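You operate a simulated robot arm through the tools that you are given. There is no shell and no other tool.

You run a simulated robot arm. Do the job below in one go: nothing can be reset, and whatever is moved stays where it is left.

Task
Try the film wrap stop button on a dry run, then press reset.
Fine: stop while the table turns; carriage back at its mark, power off.
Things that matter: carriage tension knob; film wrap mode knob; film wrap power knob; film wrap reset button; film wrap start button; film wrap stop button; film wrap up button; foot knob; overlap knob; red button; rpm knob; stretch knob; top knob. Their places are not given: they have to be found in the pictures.

It is judged by the outcome, as a careful person would: the job done as asked, and still so three seconds after it is handed in. It fails if anything else is knocked over, pushed out of place, dropped, spilled or broken.

Robot
A 7-joint arm with a fingered hand, fixed in place. Base frame: the origin is at the foot of the arm, x ahead of it, y to its left, z up; the work surface is at about z = 95. Lengths are in cm, angles in rad, forces in N, time in s.
With the tool pointing down near the work surface it reaches from about 16 to 78 cm from the base axis. Its first joint turns from -2.897 to 2.897 rad. Payload 4.9 kg.
The tool frame sits at the grasp point between the pads (the TCP): z along the fingers, y along the line on which they close. The tips reach 3.2 cm beyond it. The gripper opens to 19.2 cm. The gripper's body begins 8.9 cm behind the TCP. The gripper is a hand of 3 fingers: y runs from the thumb to the fingers, the wrist lies at [0, 0, -26.7] in the tool frame, and closing takes about 1.5 s.
Orientation is told as [roll, pitch, yaw] about the base's x, y, z axes, in that order, counted from this pose: with the fingers straight down and closing along the base's y, the tool's x points along the base's -x, its y along +y and its z along -z.

Tools
- The arm moves only by the tool drive_tool. Its argument "increments" is a list that holds one entry, the list of rows, each a list of 6 numbers: the shift along the base's x, y, z in units of 25 mm (1.0 is 25 mm), then the turn, a rotation vector about the base's x, y, z in units of 6 degrees (1.0 is 6 degrees). In form: [[[x, y, z, ax, ay, az], ...]]. A call has 1 to 20 rows; each row shifts and turns the commanded pose from where the row before left it. "jaw" is the finger opening in cm, from 0 to 19.2, set as the call begins (left out, the last holds). A call with a number of a shift or a turn outside -1 to 1 is refused whole. Rows are played at 5 a second. More than 5 cm and 0.15 rad between two rows, or a gripper value outside its range, and nothing of the call is played. Where a pose cannot be reached the arm comes as near as it can. A force on the tool above 40 N (or 10 N above the force at the start of the call, whichever is more), or a blocked arm, ends the call early, and 0.2 s more pass. Each finger travels about 15.3 cm/s and halts on what it meets, pressing with about 26 N; the grip force reading is that of the motor and also rises with nothing between the fingers. The clock runs only during rows and for 0.2 s after the last one: add rows that do not move to give the fingers time. It gives the time, the measured TCP pose, the force on the tool (base axes), the opening and the grip force at its end, in the units of the frame above (readings bear some noise), with the torque about the TCP (base axes, N m) and any sound that the robot's microphone picked up.
- Cameras (640 x 400 px; columns grow to the right, rows downward): "scene" is fixed at [22.31, -65.73, 152.12]; the picture's right is [0.91, -0.41, 0.00], its down [-0.16, -0.35, -0.93] and it looks along [0.38, 0.84, -0.38] (base axes); focal length 350 px, centre (320, 200). "wrist" rides on the gripper at [7.9, -4.6, -11.3] in the tool frame; the picture's right is [0.50, 0.87, 0.00], its down [-0.67, 0.39, -0.63] and it looks along [-0.55, 0.32, 0.78] (tool axes); focal length 226 px, centre (320, 200).
- get_image(camera): a new picture of that camera. It takes no simulated time.
- finger_targets(finger1, finger2, thumb_bend): sets how far each is bent, from 0 (flat) to 1 (curled in); at 0.3 the hand is open as for a grip, at 0.7 the pads meet at the TCP. One left out holds its place. A second passes; each finger stops where it meets its share of the squeeze, and holds until it gets a number again. A gripper value or a shape takes the hand back. It gives what a move gives, with no picture; readings hold the bend of each and the force on the fingers (four entries, about 0 where the hand has none), thumb and palm.
- grasp_type(shape): the hand has 3 fingers and takes this shape, open, in about a second: jaw (thumb against the fingers, like two jaws); tri (thumb and two fingers); tip (a fingertip pinch); poke (one finger out to press); point (the index stretched); flat (the hand flat); cup (the hand cupped); fist (a fist). The gripper value then closes the fingers along that shape, each until it touches; the sizes above hold for jaw. It gives what a move gives, with no picture.
- locate(camera, pixels): for up to 12 pixels [column, row] of the newest picture of that camera ("zoom" is the newest enlarged one), the place [x, y, z] in the base frame of the surface seen there, good to about 0.2 cm, but the place of the scene camera against the robot may be out by one fixed shift of up to 1.2 cm in any direction. It takes no simulated time.
- close_up(camera, box): a new picture of the part [left, top, right, bottom] of that camera's present view, enlarged. It takes no simulated time.
- job_done(): hands the job in; it is judged then, once.

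Open the gripper and draw the arm clear of the work before you hand the job in, unless the task says otherwise.

The tools are called after "Request:" by a JSON object that holds its "name" and its "arguments". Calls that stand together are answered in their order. drive_tool: Moves the arm, as the interface text tells. Its arguments: {"type":"object","properties":{"increments":{"type":"array","items":{"type":"array","items":{"type":"array","items":{"type":"number"}}}},"jaw":{"type":"number"}},"required":["increments"]} The other tools are called the same way: grasp_type (shape) gives the hand a shape; finger_targets (finger1, finger2, thumb_bend) moves the fingers one by one; get_image (camera) takes a picture; locate (camera, pixels) gives the place of the surface under pixels of a picture; close_up (camera, box) takes an enlarged picture of a part of a camera's view; job_done () hands the job in.

At the start:

```text
t: 0.0
ee_pos: [36.64, 28.51, 125.81]
ee_rot: [0.003, -0.002, 0.002]
contact_force: [0.7, 0.2, 0.2]
wrist_torque: [-0.04, 0.02, -0.01]
gripper_width: 19.2
grip_force: 0.0
shape: jaw
bend: [0.3, 0.3, 0.3]
finger forces: [0.0, 0.1, 0.0, 0.0, 0.1, 0.1]
```

scene: 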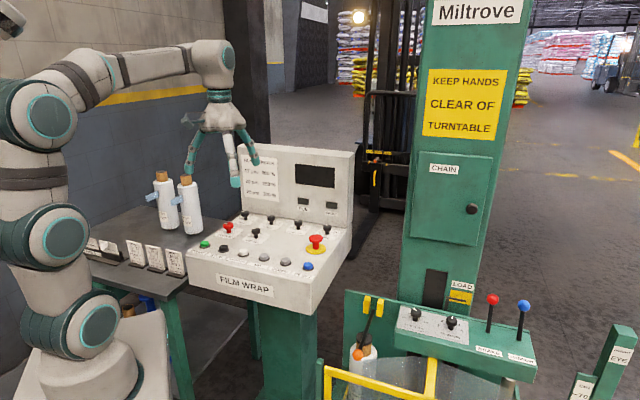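
wrist: 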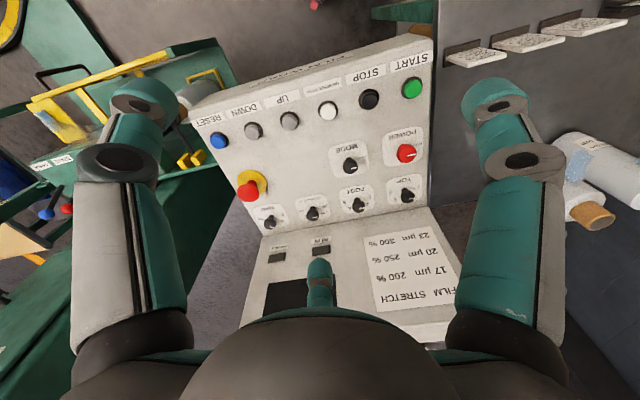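

The pictures show the film wrap panel with green START, black STOP, other buttons and blue RESET, plus knobs. I enlarge the panel in both cameras to read the labels.

Request:
{"name": "close_up", "arguments": {"camera": "wrist", "box": [180, 40, 460, 240]}}

Request:
{"name": "close_up", "arguments": {"camera": "scene", "box": [180, 140, 360, 310]}}

Request:
{"name": "close_up", "arguments": {"camera": "scene", "box": [340, 260, 640, 400]}}

Request:
{"name": "close_up", "arguments": {"camera": "scene", "box": [60, 160, 220, 320]}}

Request:
{"name": "close_up", "arguments": {"camera": "wrist", "box": [240, 200, 480, 350]}}

```text
2.00 times, centred on (320, 140) of wrist
```

zoom: 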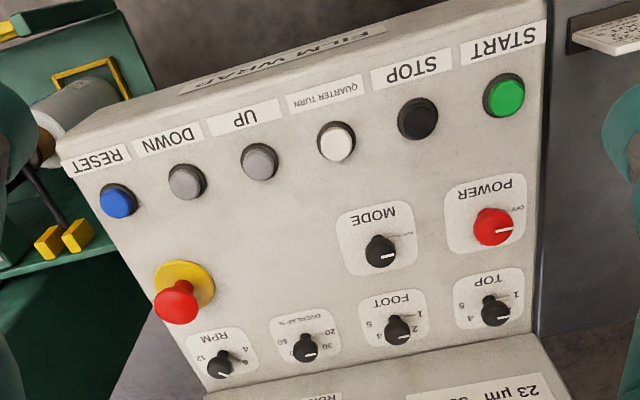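

```text
2.35 times, centred on (270, 225) of scene
```

zoom: 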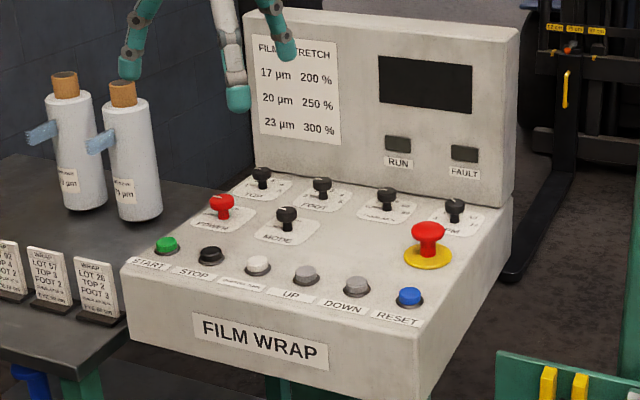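

```text
2.13 times, centred on (490, 330) of scene
```

zoom: 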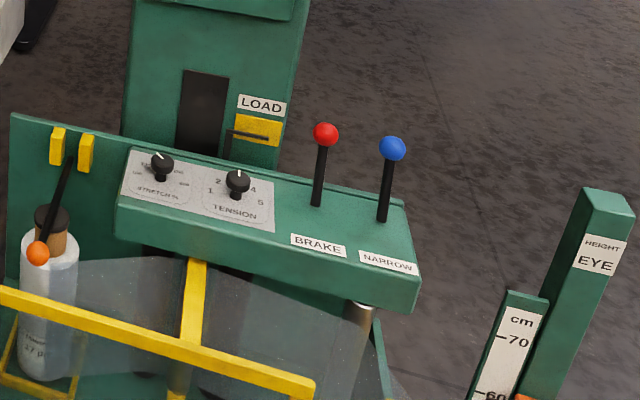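

```text
2.50 times, centred on (140, 240) of scene
```

zoom: 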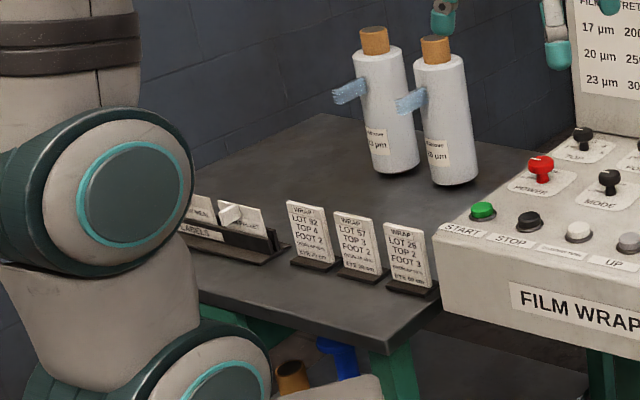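

```text
2.67 times, centred on (360, 275) of wrist
```

zoom: 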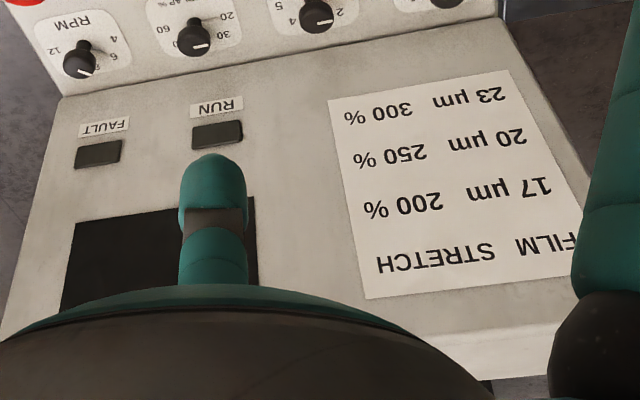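

The panel display is dark (probably power OFF), the power knob is at about wrist (406,153), and the mode knob at (350,165). I zoom in on these knobs to read the marks.

Request:
{"name": "close_up", "arguments": {"camera": "wrist", "box": [330, 120, 430, 180]}}

Request:
{"name": "close_up", "arguments": {"camera": "scene", "box": [225, 205, 285, 245]}}

Request:
{"name": "close_up", "arguments": {"camera": "wrist", "box": [0, 0, 260, 260]}}

Request:
{"name": "close_up", "arguments": {"camera": "scene", "box": [400, 260, 480, 310]}}

```text
6.40 times, centred on (380, 150) of wrist
```

zoom: 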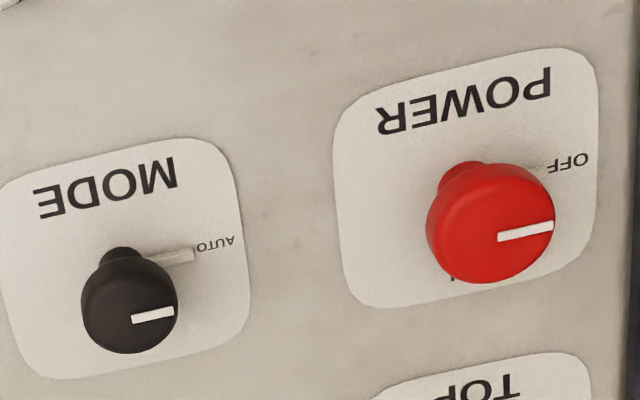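

```text
10.00 times, centred on (255, 225) of scene
```

zoom: 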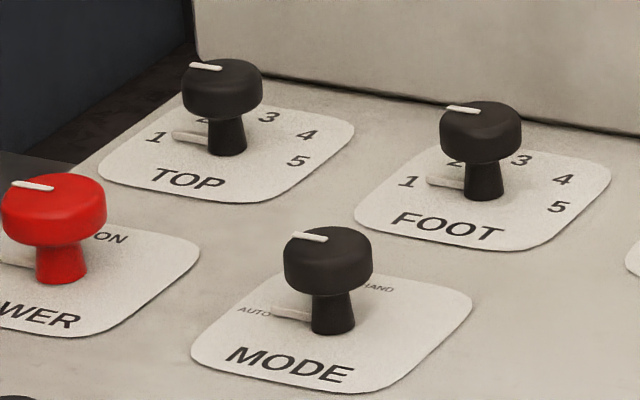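

```text
1.54 times, centred on (130, 130) of wrist
```

zoom: 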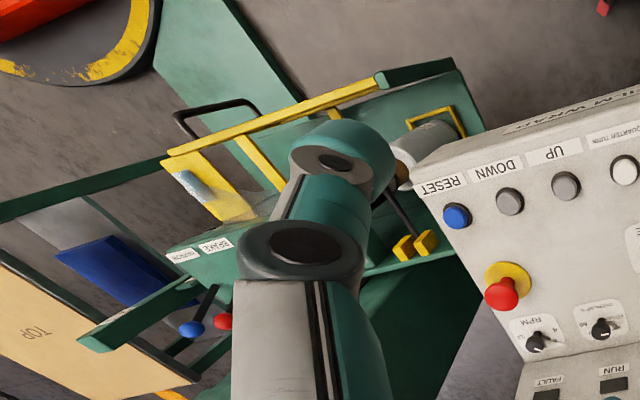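

```text
8.00 times, centred on (440, 285) of scene
```

zoom: 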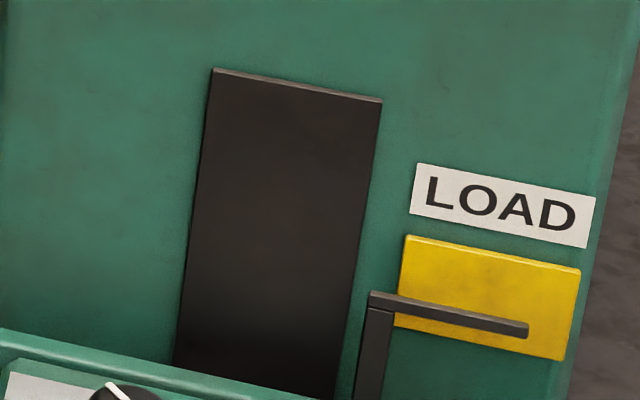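

The power knob points at OFF and the mode knob at AUTO. I locate the controls with the wrist camera now.

Request:
{"name": "get_image", "arguments": {"camera": "wrist"}}

Request:
{"name": "locate", "arguments": {"camera": "wrist", "pixels": [[412, 88], [369, 98], [327, 109], [289, 119], [252, 129], [219, 140], [407, 153], [349, 165], [407, 195], [357, 204], [311, 212], [250, 190]]}}

Request:
{"name": "locate", "arguments": {"camera": "wrist", "pixels": [[300, 170], [240, 150], [380, 130], [425, 120], [200, 120], [425, 200], [270, 232], [420, 150], [390, 150], [270, 220], [300, 260], [400, 340]]}}

Request:
{"name": "get_image", "arguments": {"camera": "scene"}}

Request:
{"name": "locate", "arguments": {"camera": "scene", "pixels": [[205, 244], [228, 247], [311, 266], [228, 227], [251, 231], [244, 215], [270, 219], [315, 240], [190, 280], [300, 290], [163, 176], [185, 180]]}}

```text
taken
```

wrist: 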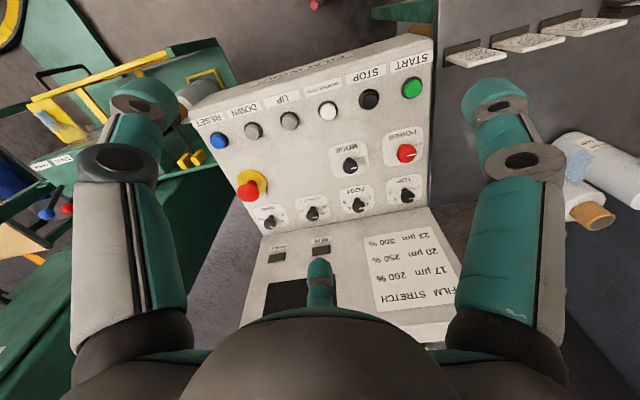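

```text
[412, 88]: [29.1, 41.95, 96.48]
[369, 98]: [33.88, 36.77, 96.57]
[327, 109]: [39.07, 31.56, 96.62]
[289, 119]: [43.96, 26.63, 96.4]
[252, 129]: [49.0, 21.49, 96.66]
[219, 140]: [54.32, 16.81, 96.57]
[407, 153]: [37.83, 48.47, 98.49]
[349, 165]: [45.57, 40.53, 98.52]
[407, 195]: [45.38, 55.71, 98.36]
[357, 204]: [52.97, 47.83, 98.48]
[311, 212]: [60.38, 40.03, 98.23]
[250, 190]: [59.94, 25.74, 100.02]
```

```text
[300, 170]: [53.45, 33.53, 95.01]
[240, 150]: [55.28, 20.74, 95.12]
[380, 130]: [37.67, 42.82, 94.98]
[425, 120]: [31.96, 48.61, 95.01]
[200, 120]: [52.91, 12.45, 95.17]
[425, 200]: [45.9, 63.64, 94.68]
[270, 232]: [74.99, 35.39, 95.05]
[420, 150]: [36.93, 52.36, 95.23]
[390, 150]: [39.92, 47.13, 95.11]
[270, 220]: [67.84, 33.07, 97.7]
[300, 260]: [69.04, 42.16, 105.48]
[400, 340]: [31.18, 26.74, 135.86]
```

```text
taken
```

scene: 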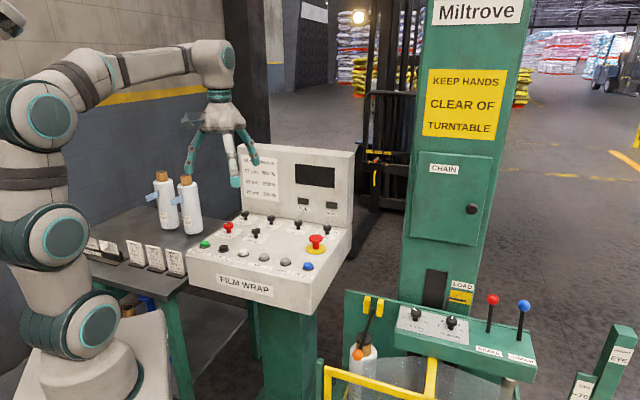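

```text
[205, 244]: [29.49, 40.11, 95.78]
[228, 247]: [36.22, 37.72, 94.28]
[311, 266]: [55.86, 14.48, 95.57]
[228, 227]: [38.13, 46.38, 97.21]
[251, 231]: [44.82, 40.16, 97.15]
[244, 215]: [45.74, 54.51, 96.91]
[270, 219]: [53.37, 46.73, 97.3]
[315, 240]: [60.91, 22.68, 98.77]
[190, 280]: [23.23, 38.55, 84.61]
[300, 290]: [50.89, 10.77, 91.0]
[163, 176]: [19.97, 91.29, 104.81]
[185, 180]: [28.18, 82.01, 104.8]
```

The panel is level at z≈95, turned 45° (START near (29,42), RESET near (54,17)); the power knob cap is near (38,48.5,98.5), and ON is 90° clockwise from OFF. I move the hand over the power knob at the present height to look from closer.

Request:
{"name": "drive_tool", "arguments": {"increments": [[[0.068, 1, 0, 0, 0, 0], [0.068, 1, 0, 0, 0, 0], [0.068, 1, 0, 0, 0, 0], [0.068, 1, 0, 0, 0, 0], [0.068, 1, 0, 0, 0, 0], [0.068, 1, 0, 0, 0, 0], [0.068, 1, 0, 0, 0, 0], [0.068, 1, 0, 0, 0, 0], [0, 0, 0, 0, 0, 0]]]}}

Request:
{"name": "get_image", "arguments": {"camera": "wrist"}}

Request:
{"name": "get_image", "arguments": {"camera": "scene"}}

```text
t: 2.0
ee_pos: [38.06, 48.51, 125.7]
ee_rot: [0.002, -0.001, 0.002]
contact_force: [0.5, 0.1, 0.9]
wrist_torque: [-0.01, -0.02, 0.02]
gripper_width: 19.2
grip_force: 0.1
shape: jaw
bend: [0.3, 0.3, 0.3]
finger forces: [0.1, 0.0, 0.1, 0.0, 0.0, 0.0]
```

```text
taken
```

wrist: 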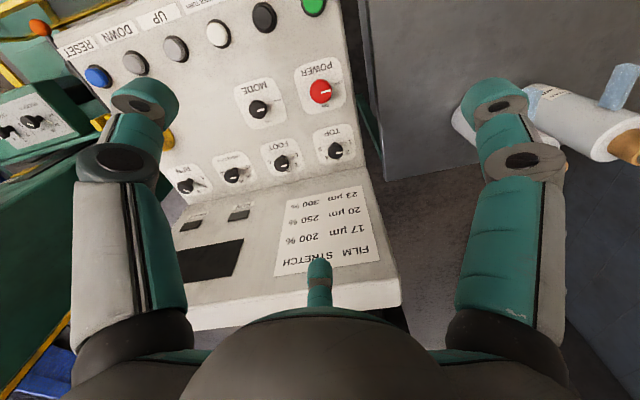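

```text
taken
```

scene: 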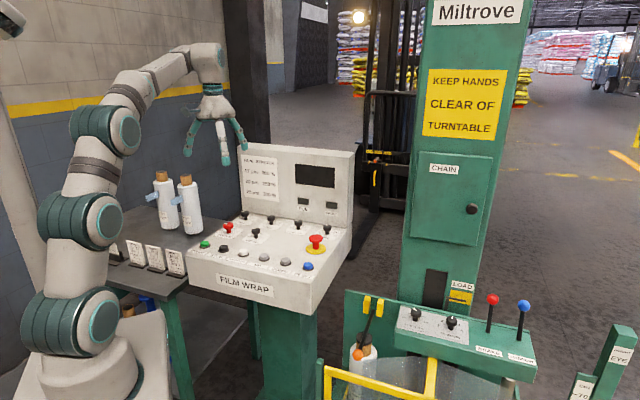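

The hand is now above the power knob, seen at wrist (321,92). I enlarge it and locate points on the cap and plate.

Request:
{"name": "close_up", "arguments": {"camera": "wrist", "box": [281, 62, 361, 112]}}

Request:
{"name": "locate", "arguments": {"camera": "zoom", "pixels": [[310, 230], [250, 240], [380, 225], [310, 170], [318, 300], [350, 230], [380, 170], [320, 320], [330, 150], [320, 280], [290, 190], [430, 330]]}}

```text
8.00 times, centred on (321, 87) of wrist
```

zoom: 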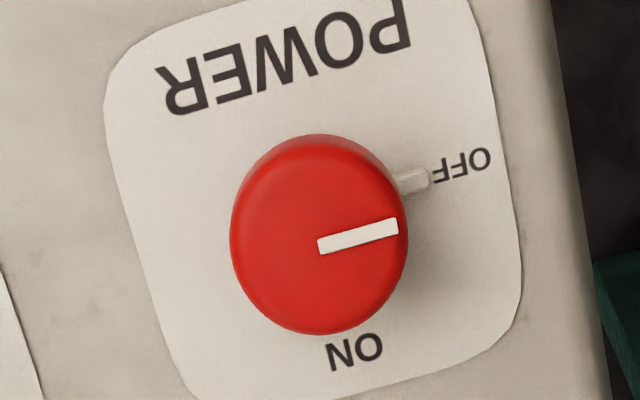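

```text
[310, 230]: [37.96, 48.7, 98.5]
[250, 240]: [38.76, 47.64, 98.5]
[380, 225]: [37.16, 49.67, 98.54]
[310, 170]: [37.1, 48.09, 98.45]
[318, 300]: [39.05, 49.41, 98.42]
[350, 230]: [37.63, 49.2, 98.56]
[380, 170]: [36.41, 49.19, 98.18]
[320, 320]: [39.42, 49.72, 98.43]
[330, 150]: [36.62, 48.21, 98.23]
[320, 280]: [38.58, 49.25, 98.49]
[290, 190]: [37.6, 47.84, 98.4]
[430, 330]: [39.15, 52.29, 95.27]
```

The cap centre is about (38.1,48.95), top z 98.5, about 3.4 cm across. I look at the hand's finger arrangement in the scene picture near (212,130).

Request:
{"name": "close_up", "arguments": {"camera": "scene", "box": [165, 75, 265, 175]}}

Request:
{"name": "locate", "arguments": {"camera": "wrist", "pixels": [[145, 85], [495, 85], [319, 265], [120, 155], [525, 155], [318, 300], [150, 250], [500, 250]]}}

```text
4.00 times, centred on (215, 125) of scene
```

zoom: 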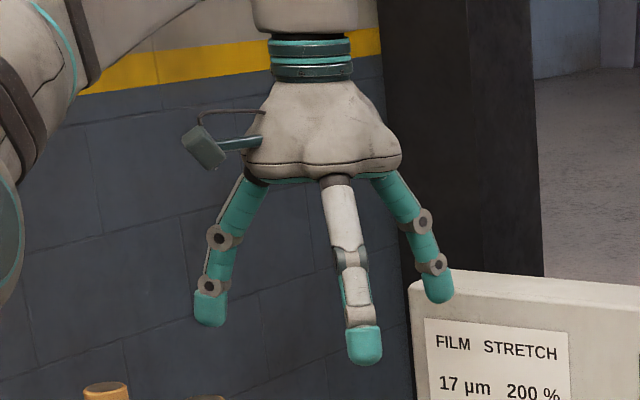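

```text
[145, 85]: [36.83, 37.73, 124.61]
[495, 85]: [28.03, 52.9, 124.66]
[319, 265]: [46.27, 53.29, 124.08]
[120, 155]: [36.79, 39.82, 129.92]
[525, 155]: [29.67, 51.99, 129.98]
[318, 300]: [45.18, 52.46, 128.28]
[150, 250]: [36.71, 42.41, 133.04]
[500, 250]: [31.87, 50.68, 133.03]
```

The three fingers sit at 120° around the axis (thumb at −y), a good chuck for the cap. I lower to z≈108 over the cap, turn the hand +45° so that the clockwise 90° turn is centred, and narrow the opening to 8 cm.

Request:
{"name": "drive_tool", "arguments": {"increments": [[[0, 0.022, -0.885, 0, 0, 0.9375], [0, 0.022, -0.885, 0, 0, 0.9375], [0, 0.022, -0.885, 0, 0, 0.9375], [0, 0.022, -0.885, 0, 0, 0.9375], [0, 0.022, -0.885, 0, 0, 0.9375], [0, 0.022, -0.885, 0, 0, 0.9375], [0, 0.022, -0.885, 0, 0, 0.9375], [0, 0.022, -0.885, 0, 0, 0.9375], [0, 0, 0, 0, 0, 0], [0, 0, 0, 0, 0, 0]]], "jaw": 8}}

Request:
{"name": "get_image", "arguments": {"camera": "wrist"}}

Request:
{"name": "close_up", "arguments": {"camera": "scene", "box": [165, 105, 325, 275]}}

```text
t: 4.2
ee_pos: [38.09, 49.07, 108.18]
ee_rot: [0.001, -0.003, 0.787]
contact_force: [0.3, -0.1, -0.1]
wrist_torque: [0.01, 0.0, -0.01]
gripper_width: 8.03
grip_force: 0.0
shape: jaw
bend: [0.41, 0.41, 0.7]
finger forces: [0.1, 0.0, 0.0, 0.0, 0.1, 0.0]
```

```text
taken
```

wrist: 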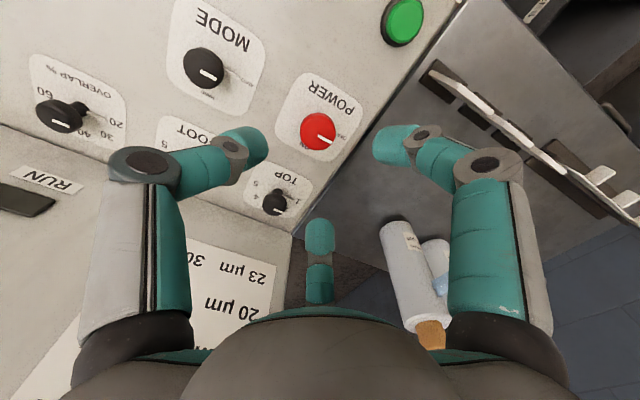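

```text
2.35 times, centred on (245, 190) of scene
```

zoom: 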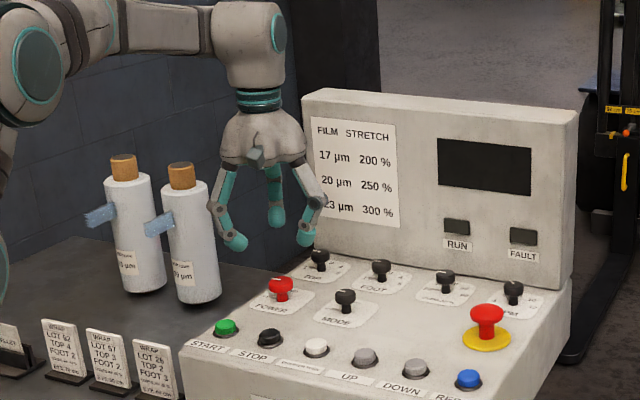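

At jaw 8 the bend readings are unequal (thumb 0.7), so I locate the three fingertips at wrist (245,145), (395,145) and (319,235) to see where they close.

Request:
{"name": "locate", "arguments": {"camera": "wrist", "pixels": [[255, 145], [385, 145], [319, 225], [240, 150], [400, 150], [319, 245], [318, 130]]}}

Request:
{"name": "close_up", "arguments": {"camera": "scene", "box": [240, 140, 310, 220]}}

```text
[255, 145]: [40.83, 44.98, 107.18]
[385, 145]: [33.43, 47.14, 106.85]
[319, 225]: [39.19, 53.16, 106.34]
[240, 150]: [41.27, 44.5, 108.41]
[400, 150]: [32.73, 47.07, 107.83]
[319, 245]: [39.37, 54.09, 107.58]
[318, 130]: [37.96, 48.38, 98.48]
```

```text
5.00 times, centred on (275, 180) of scene
```

zoom: 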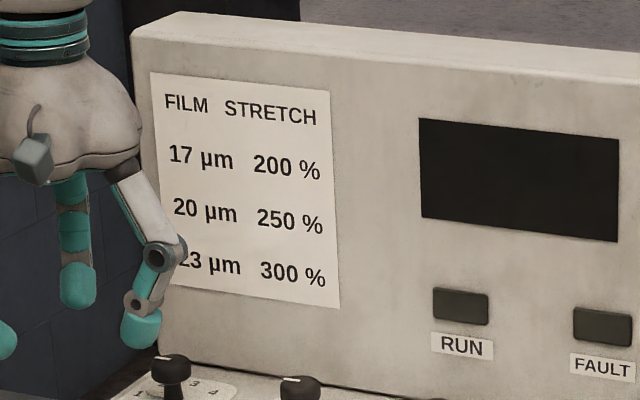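

The tips sit about 4.5 cm around the axis, and the red cap shows between them at (318,130). I enlarge it to check the centring before lowering.

Request:
{"name": "close_up", "arguments": {"camera": "wrist", "box": [270, 100, 366, 160]}}

Request:
{"name": "locate", "arguments": {"camera": "zoom", "pixels": [[320, 200], [210, 200], [430, 210], [320, 110], [320, 290], [250, 140], [390, 280], [360, 250]]}}

```text
6.67 times, centred on (318, 130) of wrist
```

zoom: 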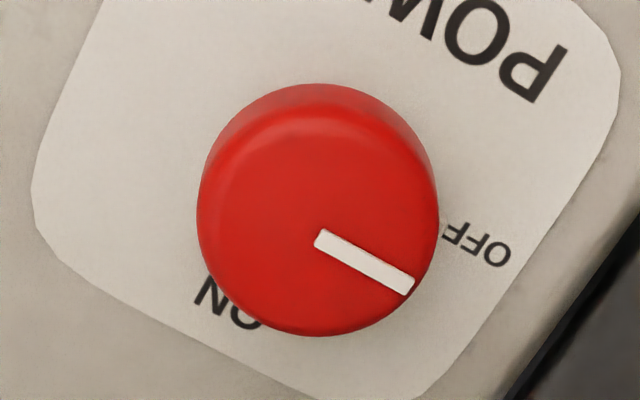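

```text
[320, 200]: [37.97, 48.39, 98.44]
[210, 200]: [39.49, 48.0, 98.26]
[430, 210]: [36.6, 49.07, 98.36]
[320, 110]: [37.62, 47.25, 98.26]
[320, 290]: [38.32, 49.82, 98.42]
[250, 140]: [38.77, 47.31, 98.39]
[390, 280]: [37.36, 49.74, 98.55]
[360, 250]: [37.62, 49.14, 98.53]
```

The cap centre is about (38.06,48.75). I shift −0.3 cm in y and lower to z≈99.2 with the fingers still open around it.

Request:
{"name": "drive_tool", "arguments": {"increments": [[[0, -0.06, -0.8, 0, 0, 0], [0, -0.06, -0.8, 0, 0, 0], [0, 0, -0.7, 0, 0, 0], [0, 0, -0.7, 0, 0, 0], [0, 0, -0.6, 0, 0, 0], [0, 0, 0, 0, 0, 0]]]}}

Request:
{"name": "get_image", "arguments": {"camera": "wrist"}}

Request:
{"name": "close_up", "arguments": {"camera": "scene", "box": [185, 165, 285, 265]}}

```text
t: 5.6
ee_pos: [37.91, 48.72, 99.17]
ee_rot: [0.001, -0.001, 0.789]
contact_force: [0.7, -0.3, 0.3]
wrist_torque: [0.01, 0.01, 0.0]
gripper_width: 8.04
grip_force: 0.1
shape: jaw
bend: [0.41, 0.41, 0.7]
finger forces: [0.1, 0.0, 0.0, 0.1, 0.0, 0.1]
```

```text
taken
```

wrist: 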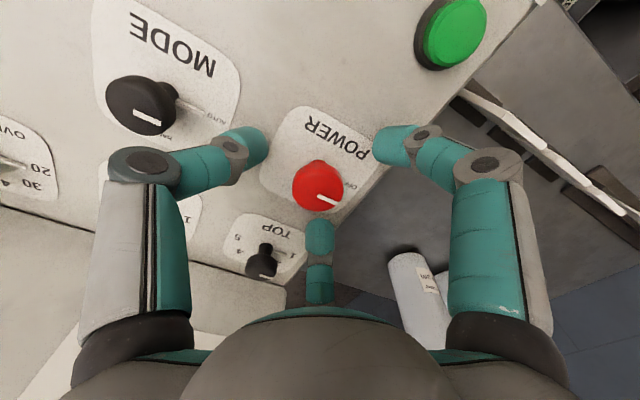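

```text
4.00 times, centred on (235, 215) of scene
```

zoom: 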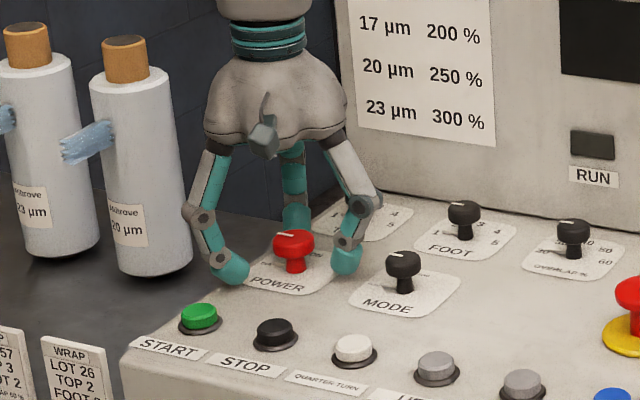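

The three tips surround the red cap, and the force is near zero. I close the fingers onto it and wait.

Request:
{"name": "drive_tool", "arguments": {"increments": [[[0, 0, 0, 0, 0, 0], [0, 0, 0, 0, 0, 0], [0, 0, 0, 0, 0, 0], [0, 0, 0, 0, 0, 0], [0, 0, 0, 0, 0, 0], [0, 0, 0, 0, 0, 0], [0, 0, 0, 0, 0, 0]]], "jaw": 1.5}}

Request:
{"name": "get_image", "arguments": {"camera": "wrist"}}

Request:
{"name": "close_up", "arguments": {"camera": "scene", "box": [185, 165, 285, 265]}}

```text
t: 7.2
ee_pos: [37.94, 48.65, 98.98]
ee_rot: [0.003, 0.004, 0.787]
contact_force: [6.7, -1.7, -29.8]
wrist_torque: [-0.18, -0.1, -0.02]
gripper_width: 2.18
grip_force: 25.6
shape: jaw
bend: [0.75, 0.74, 0.69]
finger forces: [22.0, 24.5, 0.1, 0.0, 25.5, 0.0]
```

```text
taken
```

wrist: 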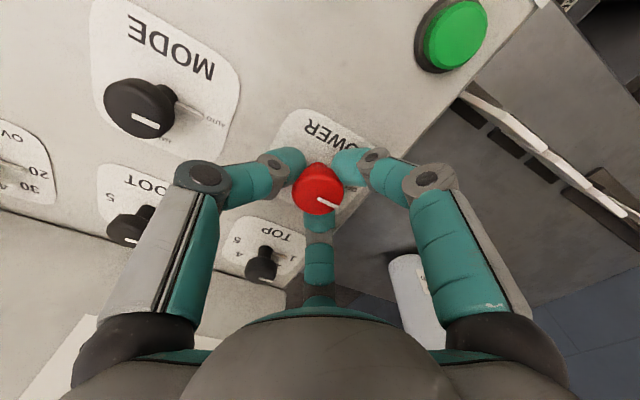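

```text
4.00 times, centred on (235, 215) of scene
```

zoom: 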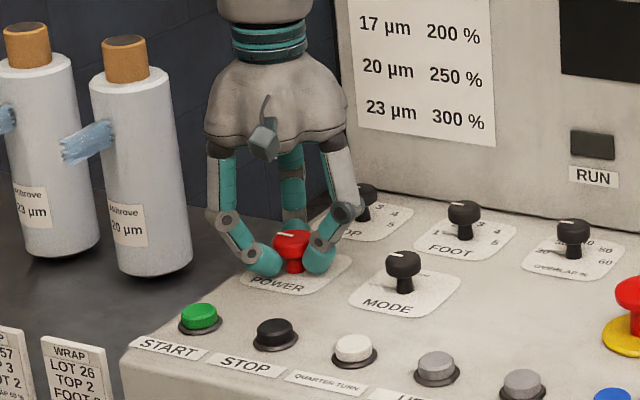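

The fingers have closed under the cap on its stem (grip 25.6 N) and pull the tool down by 30 N. I relax the height by 0.2 cm and make a first small clockwise turn to see whether the knob follows.

Request:
{"name": "drive_tool", "arguments": {"increments": [[[0.03, 0.03, -0.08, 0, 0, 0], [0, 0, 0, 0, 0, 0], [0, 0, 0, 0, 0, -0.8], [0, 0, 0, 0, 0, -0.8]]]}}

Request:
{"name": "get_image", "arguments": {"camera": "wrist"}}

Request:
{"name": "close_up", "arguments": {"camera": "scene", "box": [205, 195, 265, 245]}}

```text
t: 8.2
ee_pos: [38.14, 48.77, 98.85]
ee_rot: [0.002, -0.001, 0.619]
contact_force: [-0.5, -11.2, -18.2]
wrist_torque: [-0.37, -0.05, -0.01]
gripper_width: 2.16
grip_force: 25.9
shape: jaw
bend: [0.75, 0.74, 0.69]
finger forces: [21.1, 21.9, 0.1, 0.0, 25.7, 0.0]
```

```text
taken
```

wrist: 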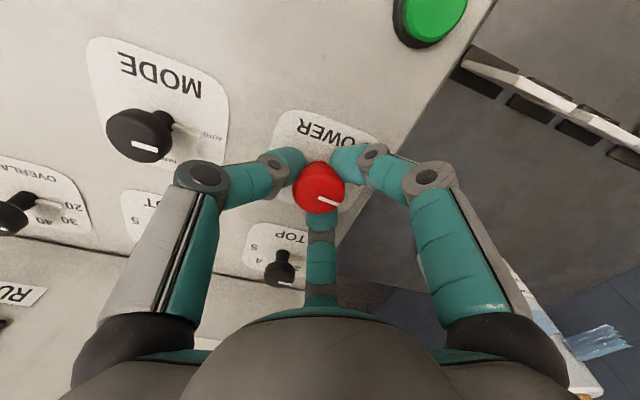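

```text
8.00 times, centred on (235, 220) of scene
```

zoom: 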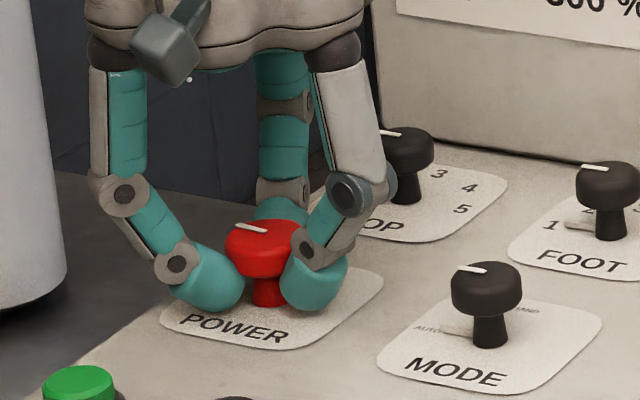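

I compare the pointer line's direction on the red cap in the wrist view near (320,190).

Request:
{"name": "close_up", "arguments": {"camera": "wrist", "box": [280, 150, 360, 230]}}

Request:
{"name": "close_up", "arguments": {"camera": "scene", "box": [220, 210, 260, 240]}}

```text
5.00 times, centred on (320, 190) of wrist
```

zoom: 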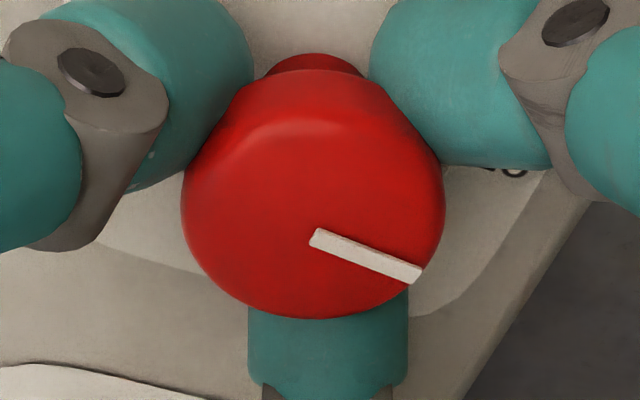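

```text
13.33 times, centred on (240, 225) of scene
```

zoom: 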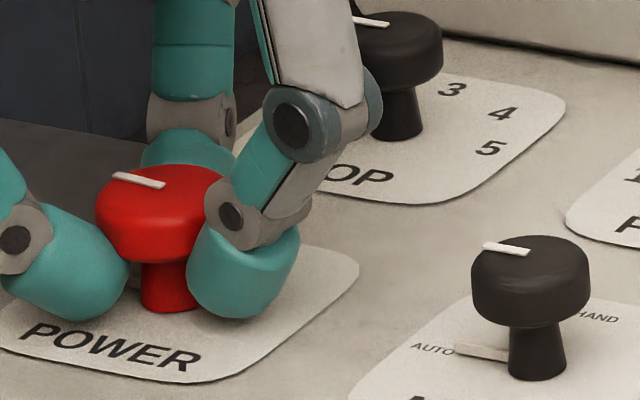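

In the scene view the pointer on the red cap has tilted about 10° with the hand, so it follows. I go on turning clockwise by another 30° and check.

Request:
{"name": "drive_tool", "arguments": {"increments": [[[0, 0, 0, 0, 0, -1], [0, 0, 0, 0, 0, -1], [0, 0, 0, 0, 0, -1], [0, 0, 0, 0, 0, -1], [0, 0, 0, 0, 0, -1]]]}}

Request:
{"name": "close_up", "arguments": {"camera": "wrist", "box": [280, 150, 360, 230]}}

Request:
{"name": "close_up", "arguments": {"camera": "scene", "box": [220, 210, 260, 240]}}

```text
t: 9.4
ee_pos: [38.05, 48.83, 98.87]
ee_rot: [0.001, 0.0, 0.094]
contact_force: [-3.8, -3.6, -17.5]
wrist_torque: [-0.21, 0.06, 0.0]
gripper_width: 2.13
grip_force: 25.9
shape: jaw
bend: [0.75, 0.74, 0.68]
finger forces: [20.5, 21.1, 0.0, 0.0, 22.9, 0.1]
```

```text
5.00 times, centred on (320, 190) of wrist
```

zoom: 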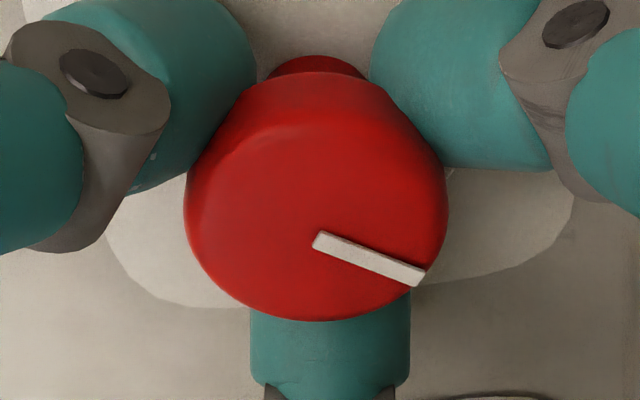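

```text
13.33 times, centred on (240, 225) of scene
```

zoom: 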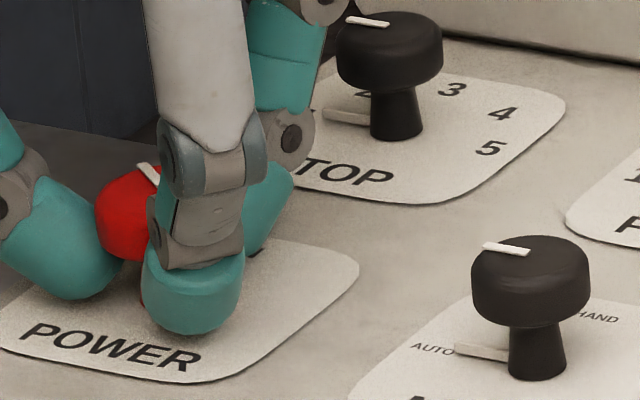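

The pointer keeps its place relative to the hand, so the knob has turned about 40°. I turn the remaining 50° clockwise to ON.

Request:
{"name": "drive_tool", "arguments": {"increments": [[[0, 0, 0, 0, 0, -1], [0, 0, 0, 0, 0, -1], [0, 0, 0, 0, 0, -1], [0, 0, 0, 0, 0, -1], [0, 0, 0, 0, 0, -1], [0, 0, 0, 0, 0, -1], [0, 0, 0, 0, 0, -1], [0, 0, 0, 0, 0, -1], [0, 0, 0, 0, 0, -0.4], [0, 0, 0, 0, 0, 0]]]}}

Request:
{"name": "get_image", "arguments": {"camera": "wrist"}}

Request:
{"name": "get_image", "arguments": {"camera": "scene"}}

Request:
{"name": "close_up", "arguments": {"camera": "scene", "box": [205, 145, 365, 245]}}

```text
t: 11.6
ee_pos: [38.04, 48.91, 98.75]
ee_rot: [0.0, -0.001, -0.785]
contact_force: [-8.3, 2.8, -21.3]
wrist_torque: [-0.05, 0.21, -0.03]
gripper_width: 2.13
grip_force: 26.3
shape: jaw
bend: [0.74, 0.74, 0.68]
finger forces: [21.7, 21.5, 0.1, 0.0, 23.6, 0.0]
```

```text
taken
```

wrist: 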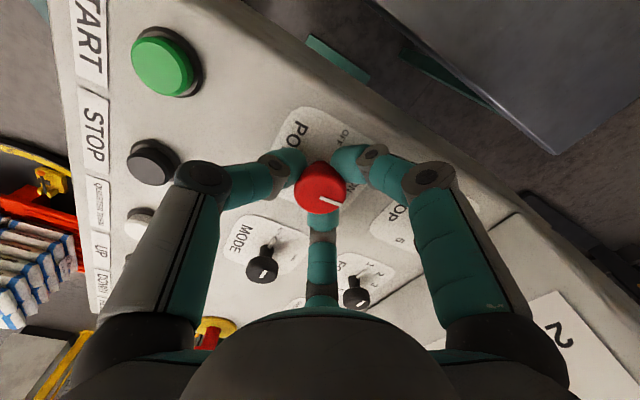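

```text
taken
```

scene: 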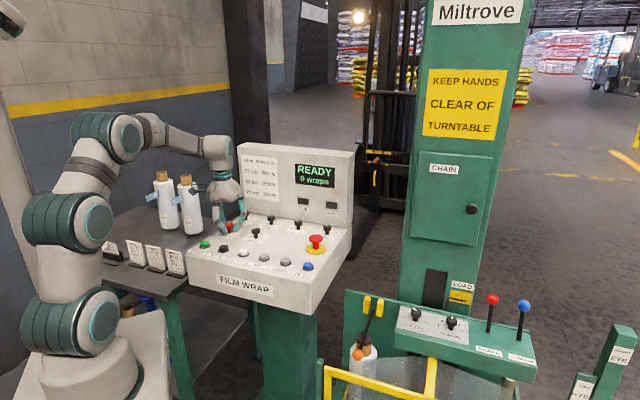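

```text
4.00 times, centred on (285, 195) of scene
```

zoom: 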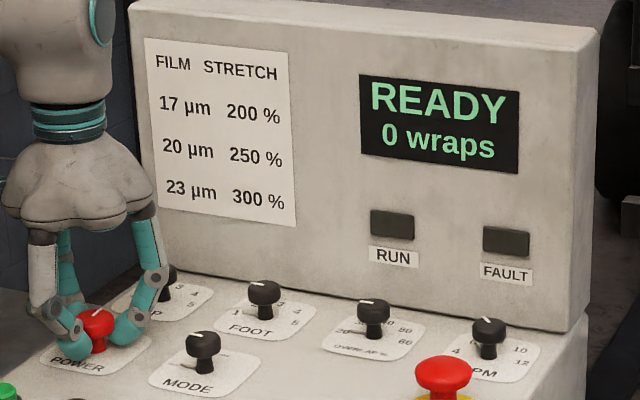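

The display shows READY, 0 wraps: the power is on. I open the fingers to 8 cm, wait, and lift straight up.

Request:
{"name": "drive_tool", "arguments": {"increments": [[[0, 0, 0, 0, 0, 0], [0, 0, 0, 0, 0, 0], [0, 0, 0, 0, 0, 0], [0, 0, 0, 0, 0, 0], [0, 0, 0, 0, 0, 0], [0, 0, 0.4, 0, 0, 0], [0, 0, 1, 0, 0, 0], [0, 0, 1, 0, 0, 0], [0, 0, 1, 0, 0, 0], [0, 0, 1, 0, 0, 0], [0, 0, 1, 0, 0, 0]]], "jaw": 8}}

Request:
{"name": "get_image", "arguments": {"camera": "wrist"}}

Request:
{"name": "close_up", "arguments": {"camera": "scene", "box": [185, 145, 345, 285]}}

```text
t: 14.0
ee_pos: [38.09, 48.72, 112.42]
ee_rot: [0.001, -0.002, -0.783]
contact_force: [-0.1, -0.2, 0.1]
wrist_torque: [-0.05, -0.01, 0.02]
gripper_width: 7.97
grip_force: 0.0
shape: jaw
bend: [0.41, 0.41, 0.7]
finger forces: [0.0, 0.1, 0.0, 0.0, 0.0, 0.1]
```

```text
taken
```

wrist: 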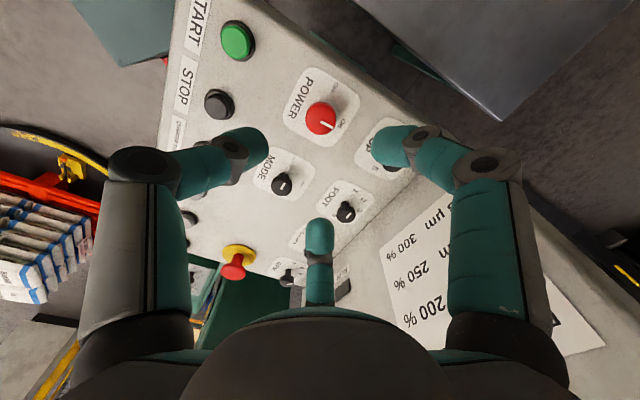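

```text
2.86 times, centred on (265, 215) of scene
```

zoom: 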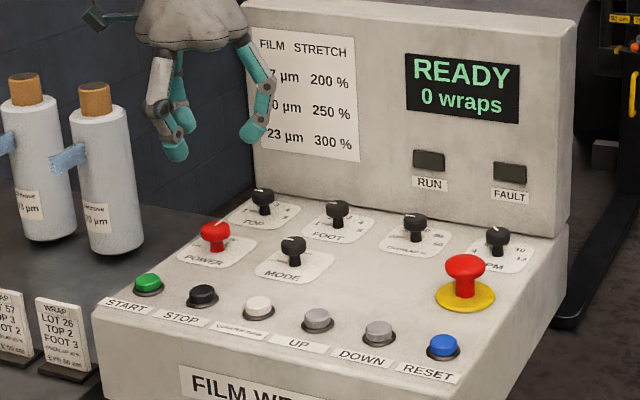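

Power stays on with READY showing. Before starting I check what stands on the turntable, seen at wrist (50,200).

Request:
{"name": "close_up", "arguments": {"camera": "wrist", "box": [0, 100, 240, 340]}}

Request:
{"name": "locate", "arguments": {"camera": "wrist", "pixels": [[30, 140], [70, 170], [40, 190], [20, 240], [40, 350], [50, 310], [237, 38], [217, 103]]}}

```text
1.67 times, centred on (120, 220) of wrist
```

zoom: 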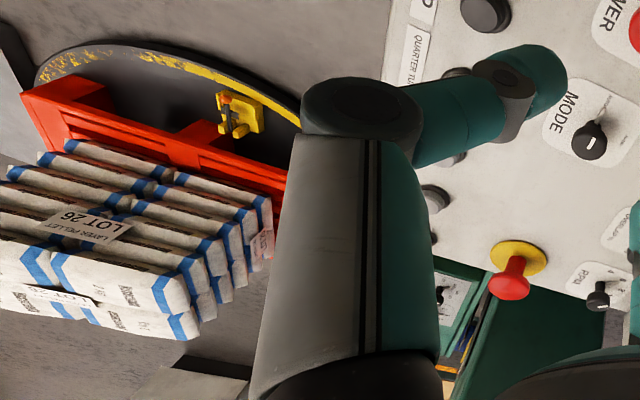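

```text
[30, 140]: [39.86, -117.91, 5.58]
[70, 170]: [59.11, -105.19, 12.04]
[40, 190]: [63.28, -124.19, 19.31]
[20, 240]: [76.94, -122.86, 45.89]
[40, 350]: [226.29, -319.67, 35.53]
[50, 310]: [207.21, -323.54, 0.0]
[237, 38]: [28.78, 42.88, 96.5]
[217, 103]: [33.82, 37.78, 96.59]
```

A LOT 26 pallet stands on the turntable; settings stay as they are for the dry run. Now I give the hand the poke shape up here to see where the pressing finger's tip lies.

Request:
{"name": "grasp_type", "arguments": {"shape": "poke"}}

Request:
{"name": "get_image", "arguments": {"camera": "wrist"}}

Request:
{"name": "close_up", "arguments": {"camera": "scene", "box": [165, 115, 325, 255]}}

```text
t: 14.9
ee_pos: [38.03, 48.73, 112.39]
ee_rot: [0.002, -0.002, -0.783]
contact_force: [0.5, 0.9, -0.3]
wrist_torque: [-0.03, -0.02, 0.01]
gripper_width: 0.01
grip_force: 0.1
shape: poke
bend: [1.0, 1.0, 0.91]
finger forces: [0.1, 0.0, 0.1, 0.0, 0.0, 0.0]
```

```text
taken
```

wrist: 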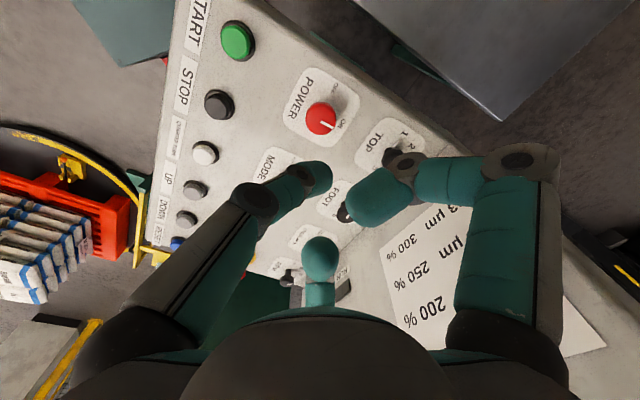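

```text
2.86 times, centred on (245, 185) of scene
```

zoom: 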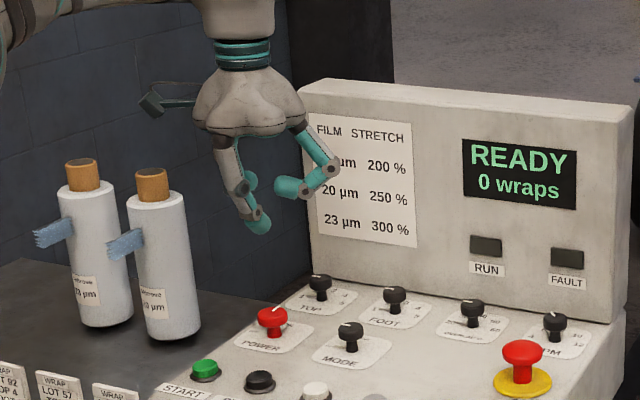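

In the poke shape the left finger reaches down with its tip at about wrist (318,178), and the other two are curled higher. I locate the tip in both pictures.

Request:
{"name": "locate", "arguments": {"camera": "wrist", "pixels": [[318, 178], [310, 165], [325, 190], [300, 180], [365, 200], [350, 210], [319, 250], [319, 262], [322, 170], [327, 182]]}}

Request:
{"name": "close_up", "arguments": {"camera": "scene", "box": [210, 155, 260, 205]}}

Request:
{"name": "locate", "arguments": {"camera": "zoom", "pixels": [[335, 280], [300, 200], [360, 250], [400, 130]]}}

```text
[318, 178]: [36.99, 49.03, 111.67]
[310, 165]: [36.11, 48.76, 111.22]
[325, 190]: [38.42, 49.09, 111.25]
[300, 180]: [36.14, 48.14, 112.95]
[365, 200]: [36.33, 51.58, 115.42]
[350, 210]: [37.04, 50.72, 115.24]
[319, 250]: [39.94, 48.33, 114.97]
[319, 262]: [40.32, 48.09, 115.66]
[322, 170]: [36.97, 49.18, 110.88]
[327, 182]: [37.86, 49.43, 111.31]
```

```text
8.00 times, centred on (235, 180) of scene
```

zoom: 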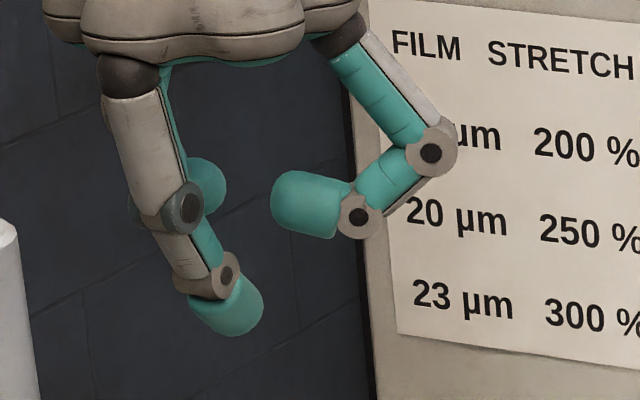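

```text
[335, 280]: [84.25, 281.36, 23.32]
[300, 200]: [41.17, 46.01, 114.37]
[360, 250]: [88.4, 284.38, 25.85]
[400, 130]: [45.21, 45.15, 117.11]
```

The thumb's lowest point shows at zoom (228,330). I locate points around it.

Request:
{"name": "locate", "arguments": {"camera": "zoom", "pixels": [[235, 300], [225, 325], [240, 330], [255, 315], [210, 310], [215, 280], [300, 225], [205, 270]]}}

Request:
{"name": "close_up", "arguments": {"camera": "wrist", "box": [270, 140, 350, 220]}}

Request:
{"name": "locate", "arguments": {"camera": "zoom", "pixels": [[405, 140], [420, 200], [430, 160], [380, 110], [370, 250], [440, 220], [340, 120], [400, 280]]}}

```text
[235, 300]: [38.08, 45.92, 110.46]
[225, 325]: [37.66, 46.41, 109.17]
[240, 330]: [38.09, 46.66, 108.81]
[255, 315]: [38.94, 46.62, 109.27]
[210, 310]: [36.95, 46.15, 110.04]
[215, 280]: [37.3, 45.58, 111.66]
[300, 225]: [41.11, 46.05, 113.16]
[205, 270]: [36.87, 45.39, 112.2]
```

```text
5.00 times, centred on (310, 180) of wrist
```

zoom: 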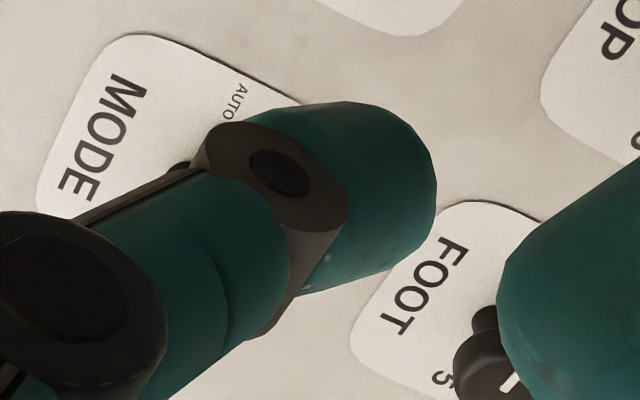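

```text
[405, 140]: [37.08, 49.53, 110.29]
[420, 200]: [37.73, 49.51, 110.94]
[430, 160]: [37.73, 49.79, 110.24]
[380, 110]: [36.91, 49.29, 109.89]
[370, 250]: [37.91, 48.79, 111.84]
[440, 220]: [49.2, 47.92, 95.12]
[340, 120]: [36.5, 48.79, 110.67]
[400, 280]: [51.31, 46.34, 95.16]
```

Combining both views, the poke tip's lowest point sits nearly on the TCP axis, about 3 cm below it. Now I enlarge START and STOP in the wrist view to find their centres.

Request:
{"name": "close_up", "arguments": {"camera": "wrist", "box": [185, 10, 285, 130]}}

Request:
{"name": "locate", "arguments": {"camera": "zoom", "pixels": [[300, 100], [240, 105], [350, 95], [295, 50], [305, 140], [230, 310], [275, 305], [190, 320], [235, 270], [240, 350]]}}

```text
3.33 times, centred on (235, 70) of wrist
```

zoom: 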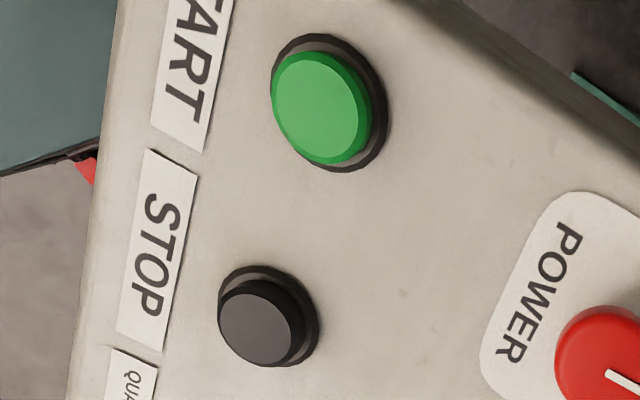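

```text
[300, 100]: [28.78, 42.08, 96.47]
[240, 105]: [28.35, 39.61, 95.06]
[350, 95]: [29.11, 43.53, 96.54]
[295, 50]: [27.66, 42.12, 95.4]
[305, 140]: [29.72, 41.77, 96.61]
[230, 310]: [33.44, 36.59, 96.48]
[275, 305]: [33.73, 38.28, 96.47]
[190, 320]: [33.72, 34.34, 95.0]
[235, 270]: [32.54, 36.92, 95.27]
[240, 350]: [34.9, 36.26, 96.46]
```

START's top centre is about (29.07,42.48,96.5) and STOP's about (34.1,37.4,96.5). I move the poke finger over START and come down to TCP z≈102.4, leaving about 3 cm of clearance.

Request:
{"name": "drive_tool", "arguments": {"increments": [[[-0.896, -0.625, 0, 0, 0, 0], [-0.896, -0.625, 0, 0, 0, 0], [-0.896, -0.625, 0, 0, 0, 0], [-0.896, -0.625, 0, 0, 0, 0], [0, 0, -1, 0, 0, 0], [0, 0, -1, 0, 0, 0], [0, 0, -1, 0, 0, 0], [0, 0, -1, 0, 0, 0], [0, 0, 0, 0, 0, 0]]]}}

Request:
{"name": "get_image", "arguments": {"camera": "wrist"}}

Request:
{"name": "close_up", "arguments": {"camera": "scene", "box": [175, 185, 255, 265]}}

```text
t: 16.9
ee_pos: [29.11, 42.49, 102.32]
ee_rot: [0.002, -0.001, -0.783]
contact_force: [-0.3, -0.7, -0.4]
wrist_torque: [0.02, -0.01, 0.04]
gripper_width: 0.0
grip_force: 0.1
shape: poke
bend: [1.0, 1.0, 0.91]
finger forces: [0.0, 0.0, 0.0, 0.0, 0.1, 0.0]
```

```text
taken
```

wrist: 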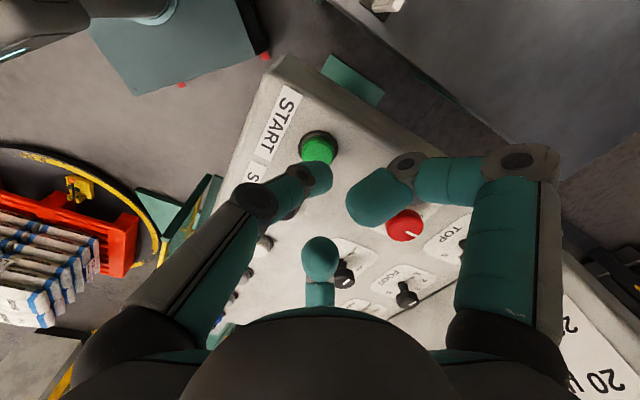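

```text
5.00 times, centred on (215, 225) of scene
```

zoom: 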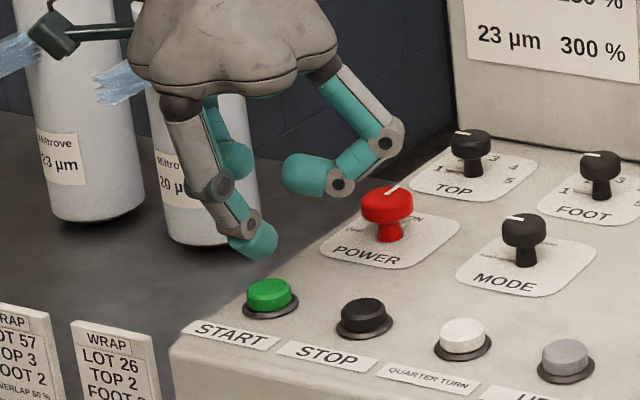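

The tip hangs above the green button, seen in the scene zoom at (255,258) over (268,290). I lower 1.75 cm more and check the alignment again.

Request:
{"name": "drive_tool", "arguments": {"increments": [[[0, 0, -0.35, 0, 0, 0], [0, 0, -0.35, 0, 0, 0], [0, 0, 0, 0, 0, 0]]]}}

Request:
{"name": "close_up", "arguments": {"camera": "wrist", "box": [270, 120, 370, 220]}}

Request:
{"name": "close_up", "arguments": {"camera": "scene", "box": [185, 215, 235, 265]}}

```text
t: 17.7
ee_pos: [29.13, 42.51, 100.65]
ee_rot: [0.003, -0.002, -0.784]
contact_force: [0.5, -0.3, -0.4]
wrist_torque: [-0.01, -0.02, -0.02]
gripper_width: 0.01
grip_force: 0.1
shape: poke
bend: [1.0, 1.0, 0.91]
finger forces: [0.0, 0.0, 0.0, 0.0, 0.0, 0.0]
```

```text
4.00 times, centred on (320, 170) of wrist
```

zoom: 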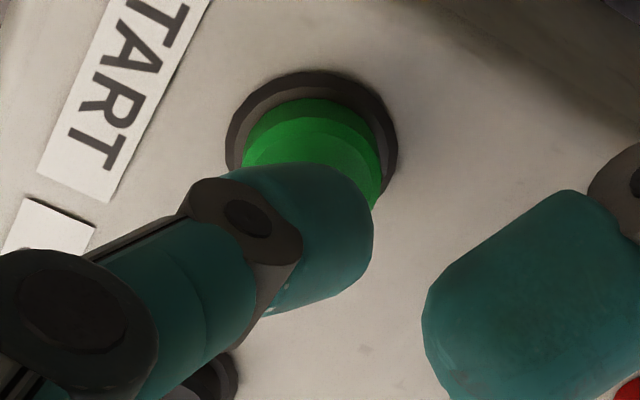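

```text
8.00 times, centred on (210, 240) of scene
```

zoom: 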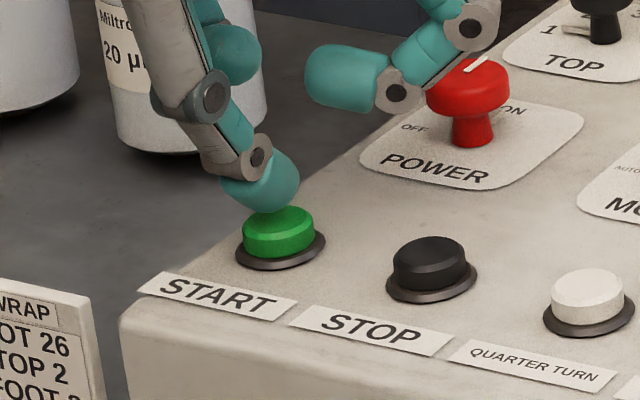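

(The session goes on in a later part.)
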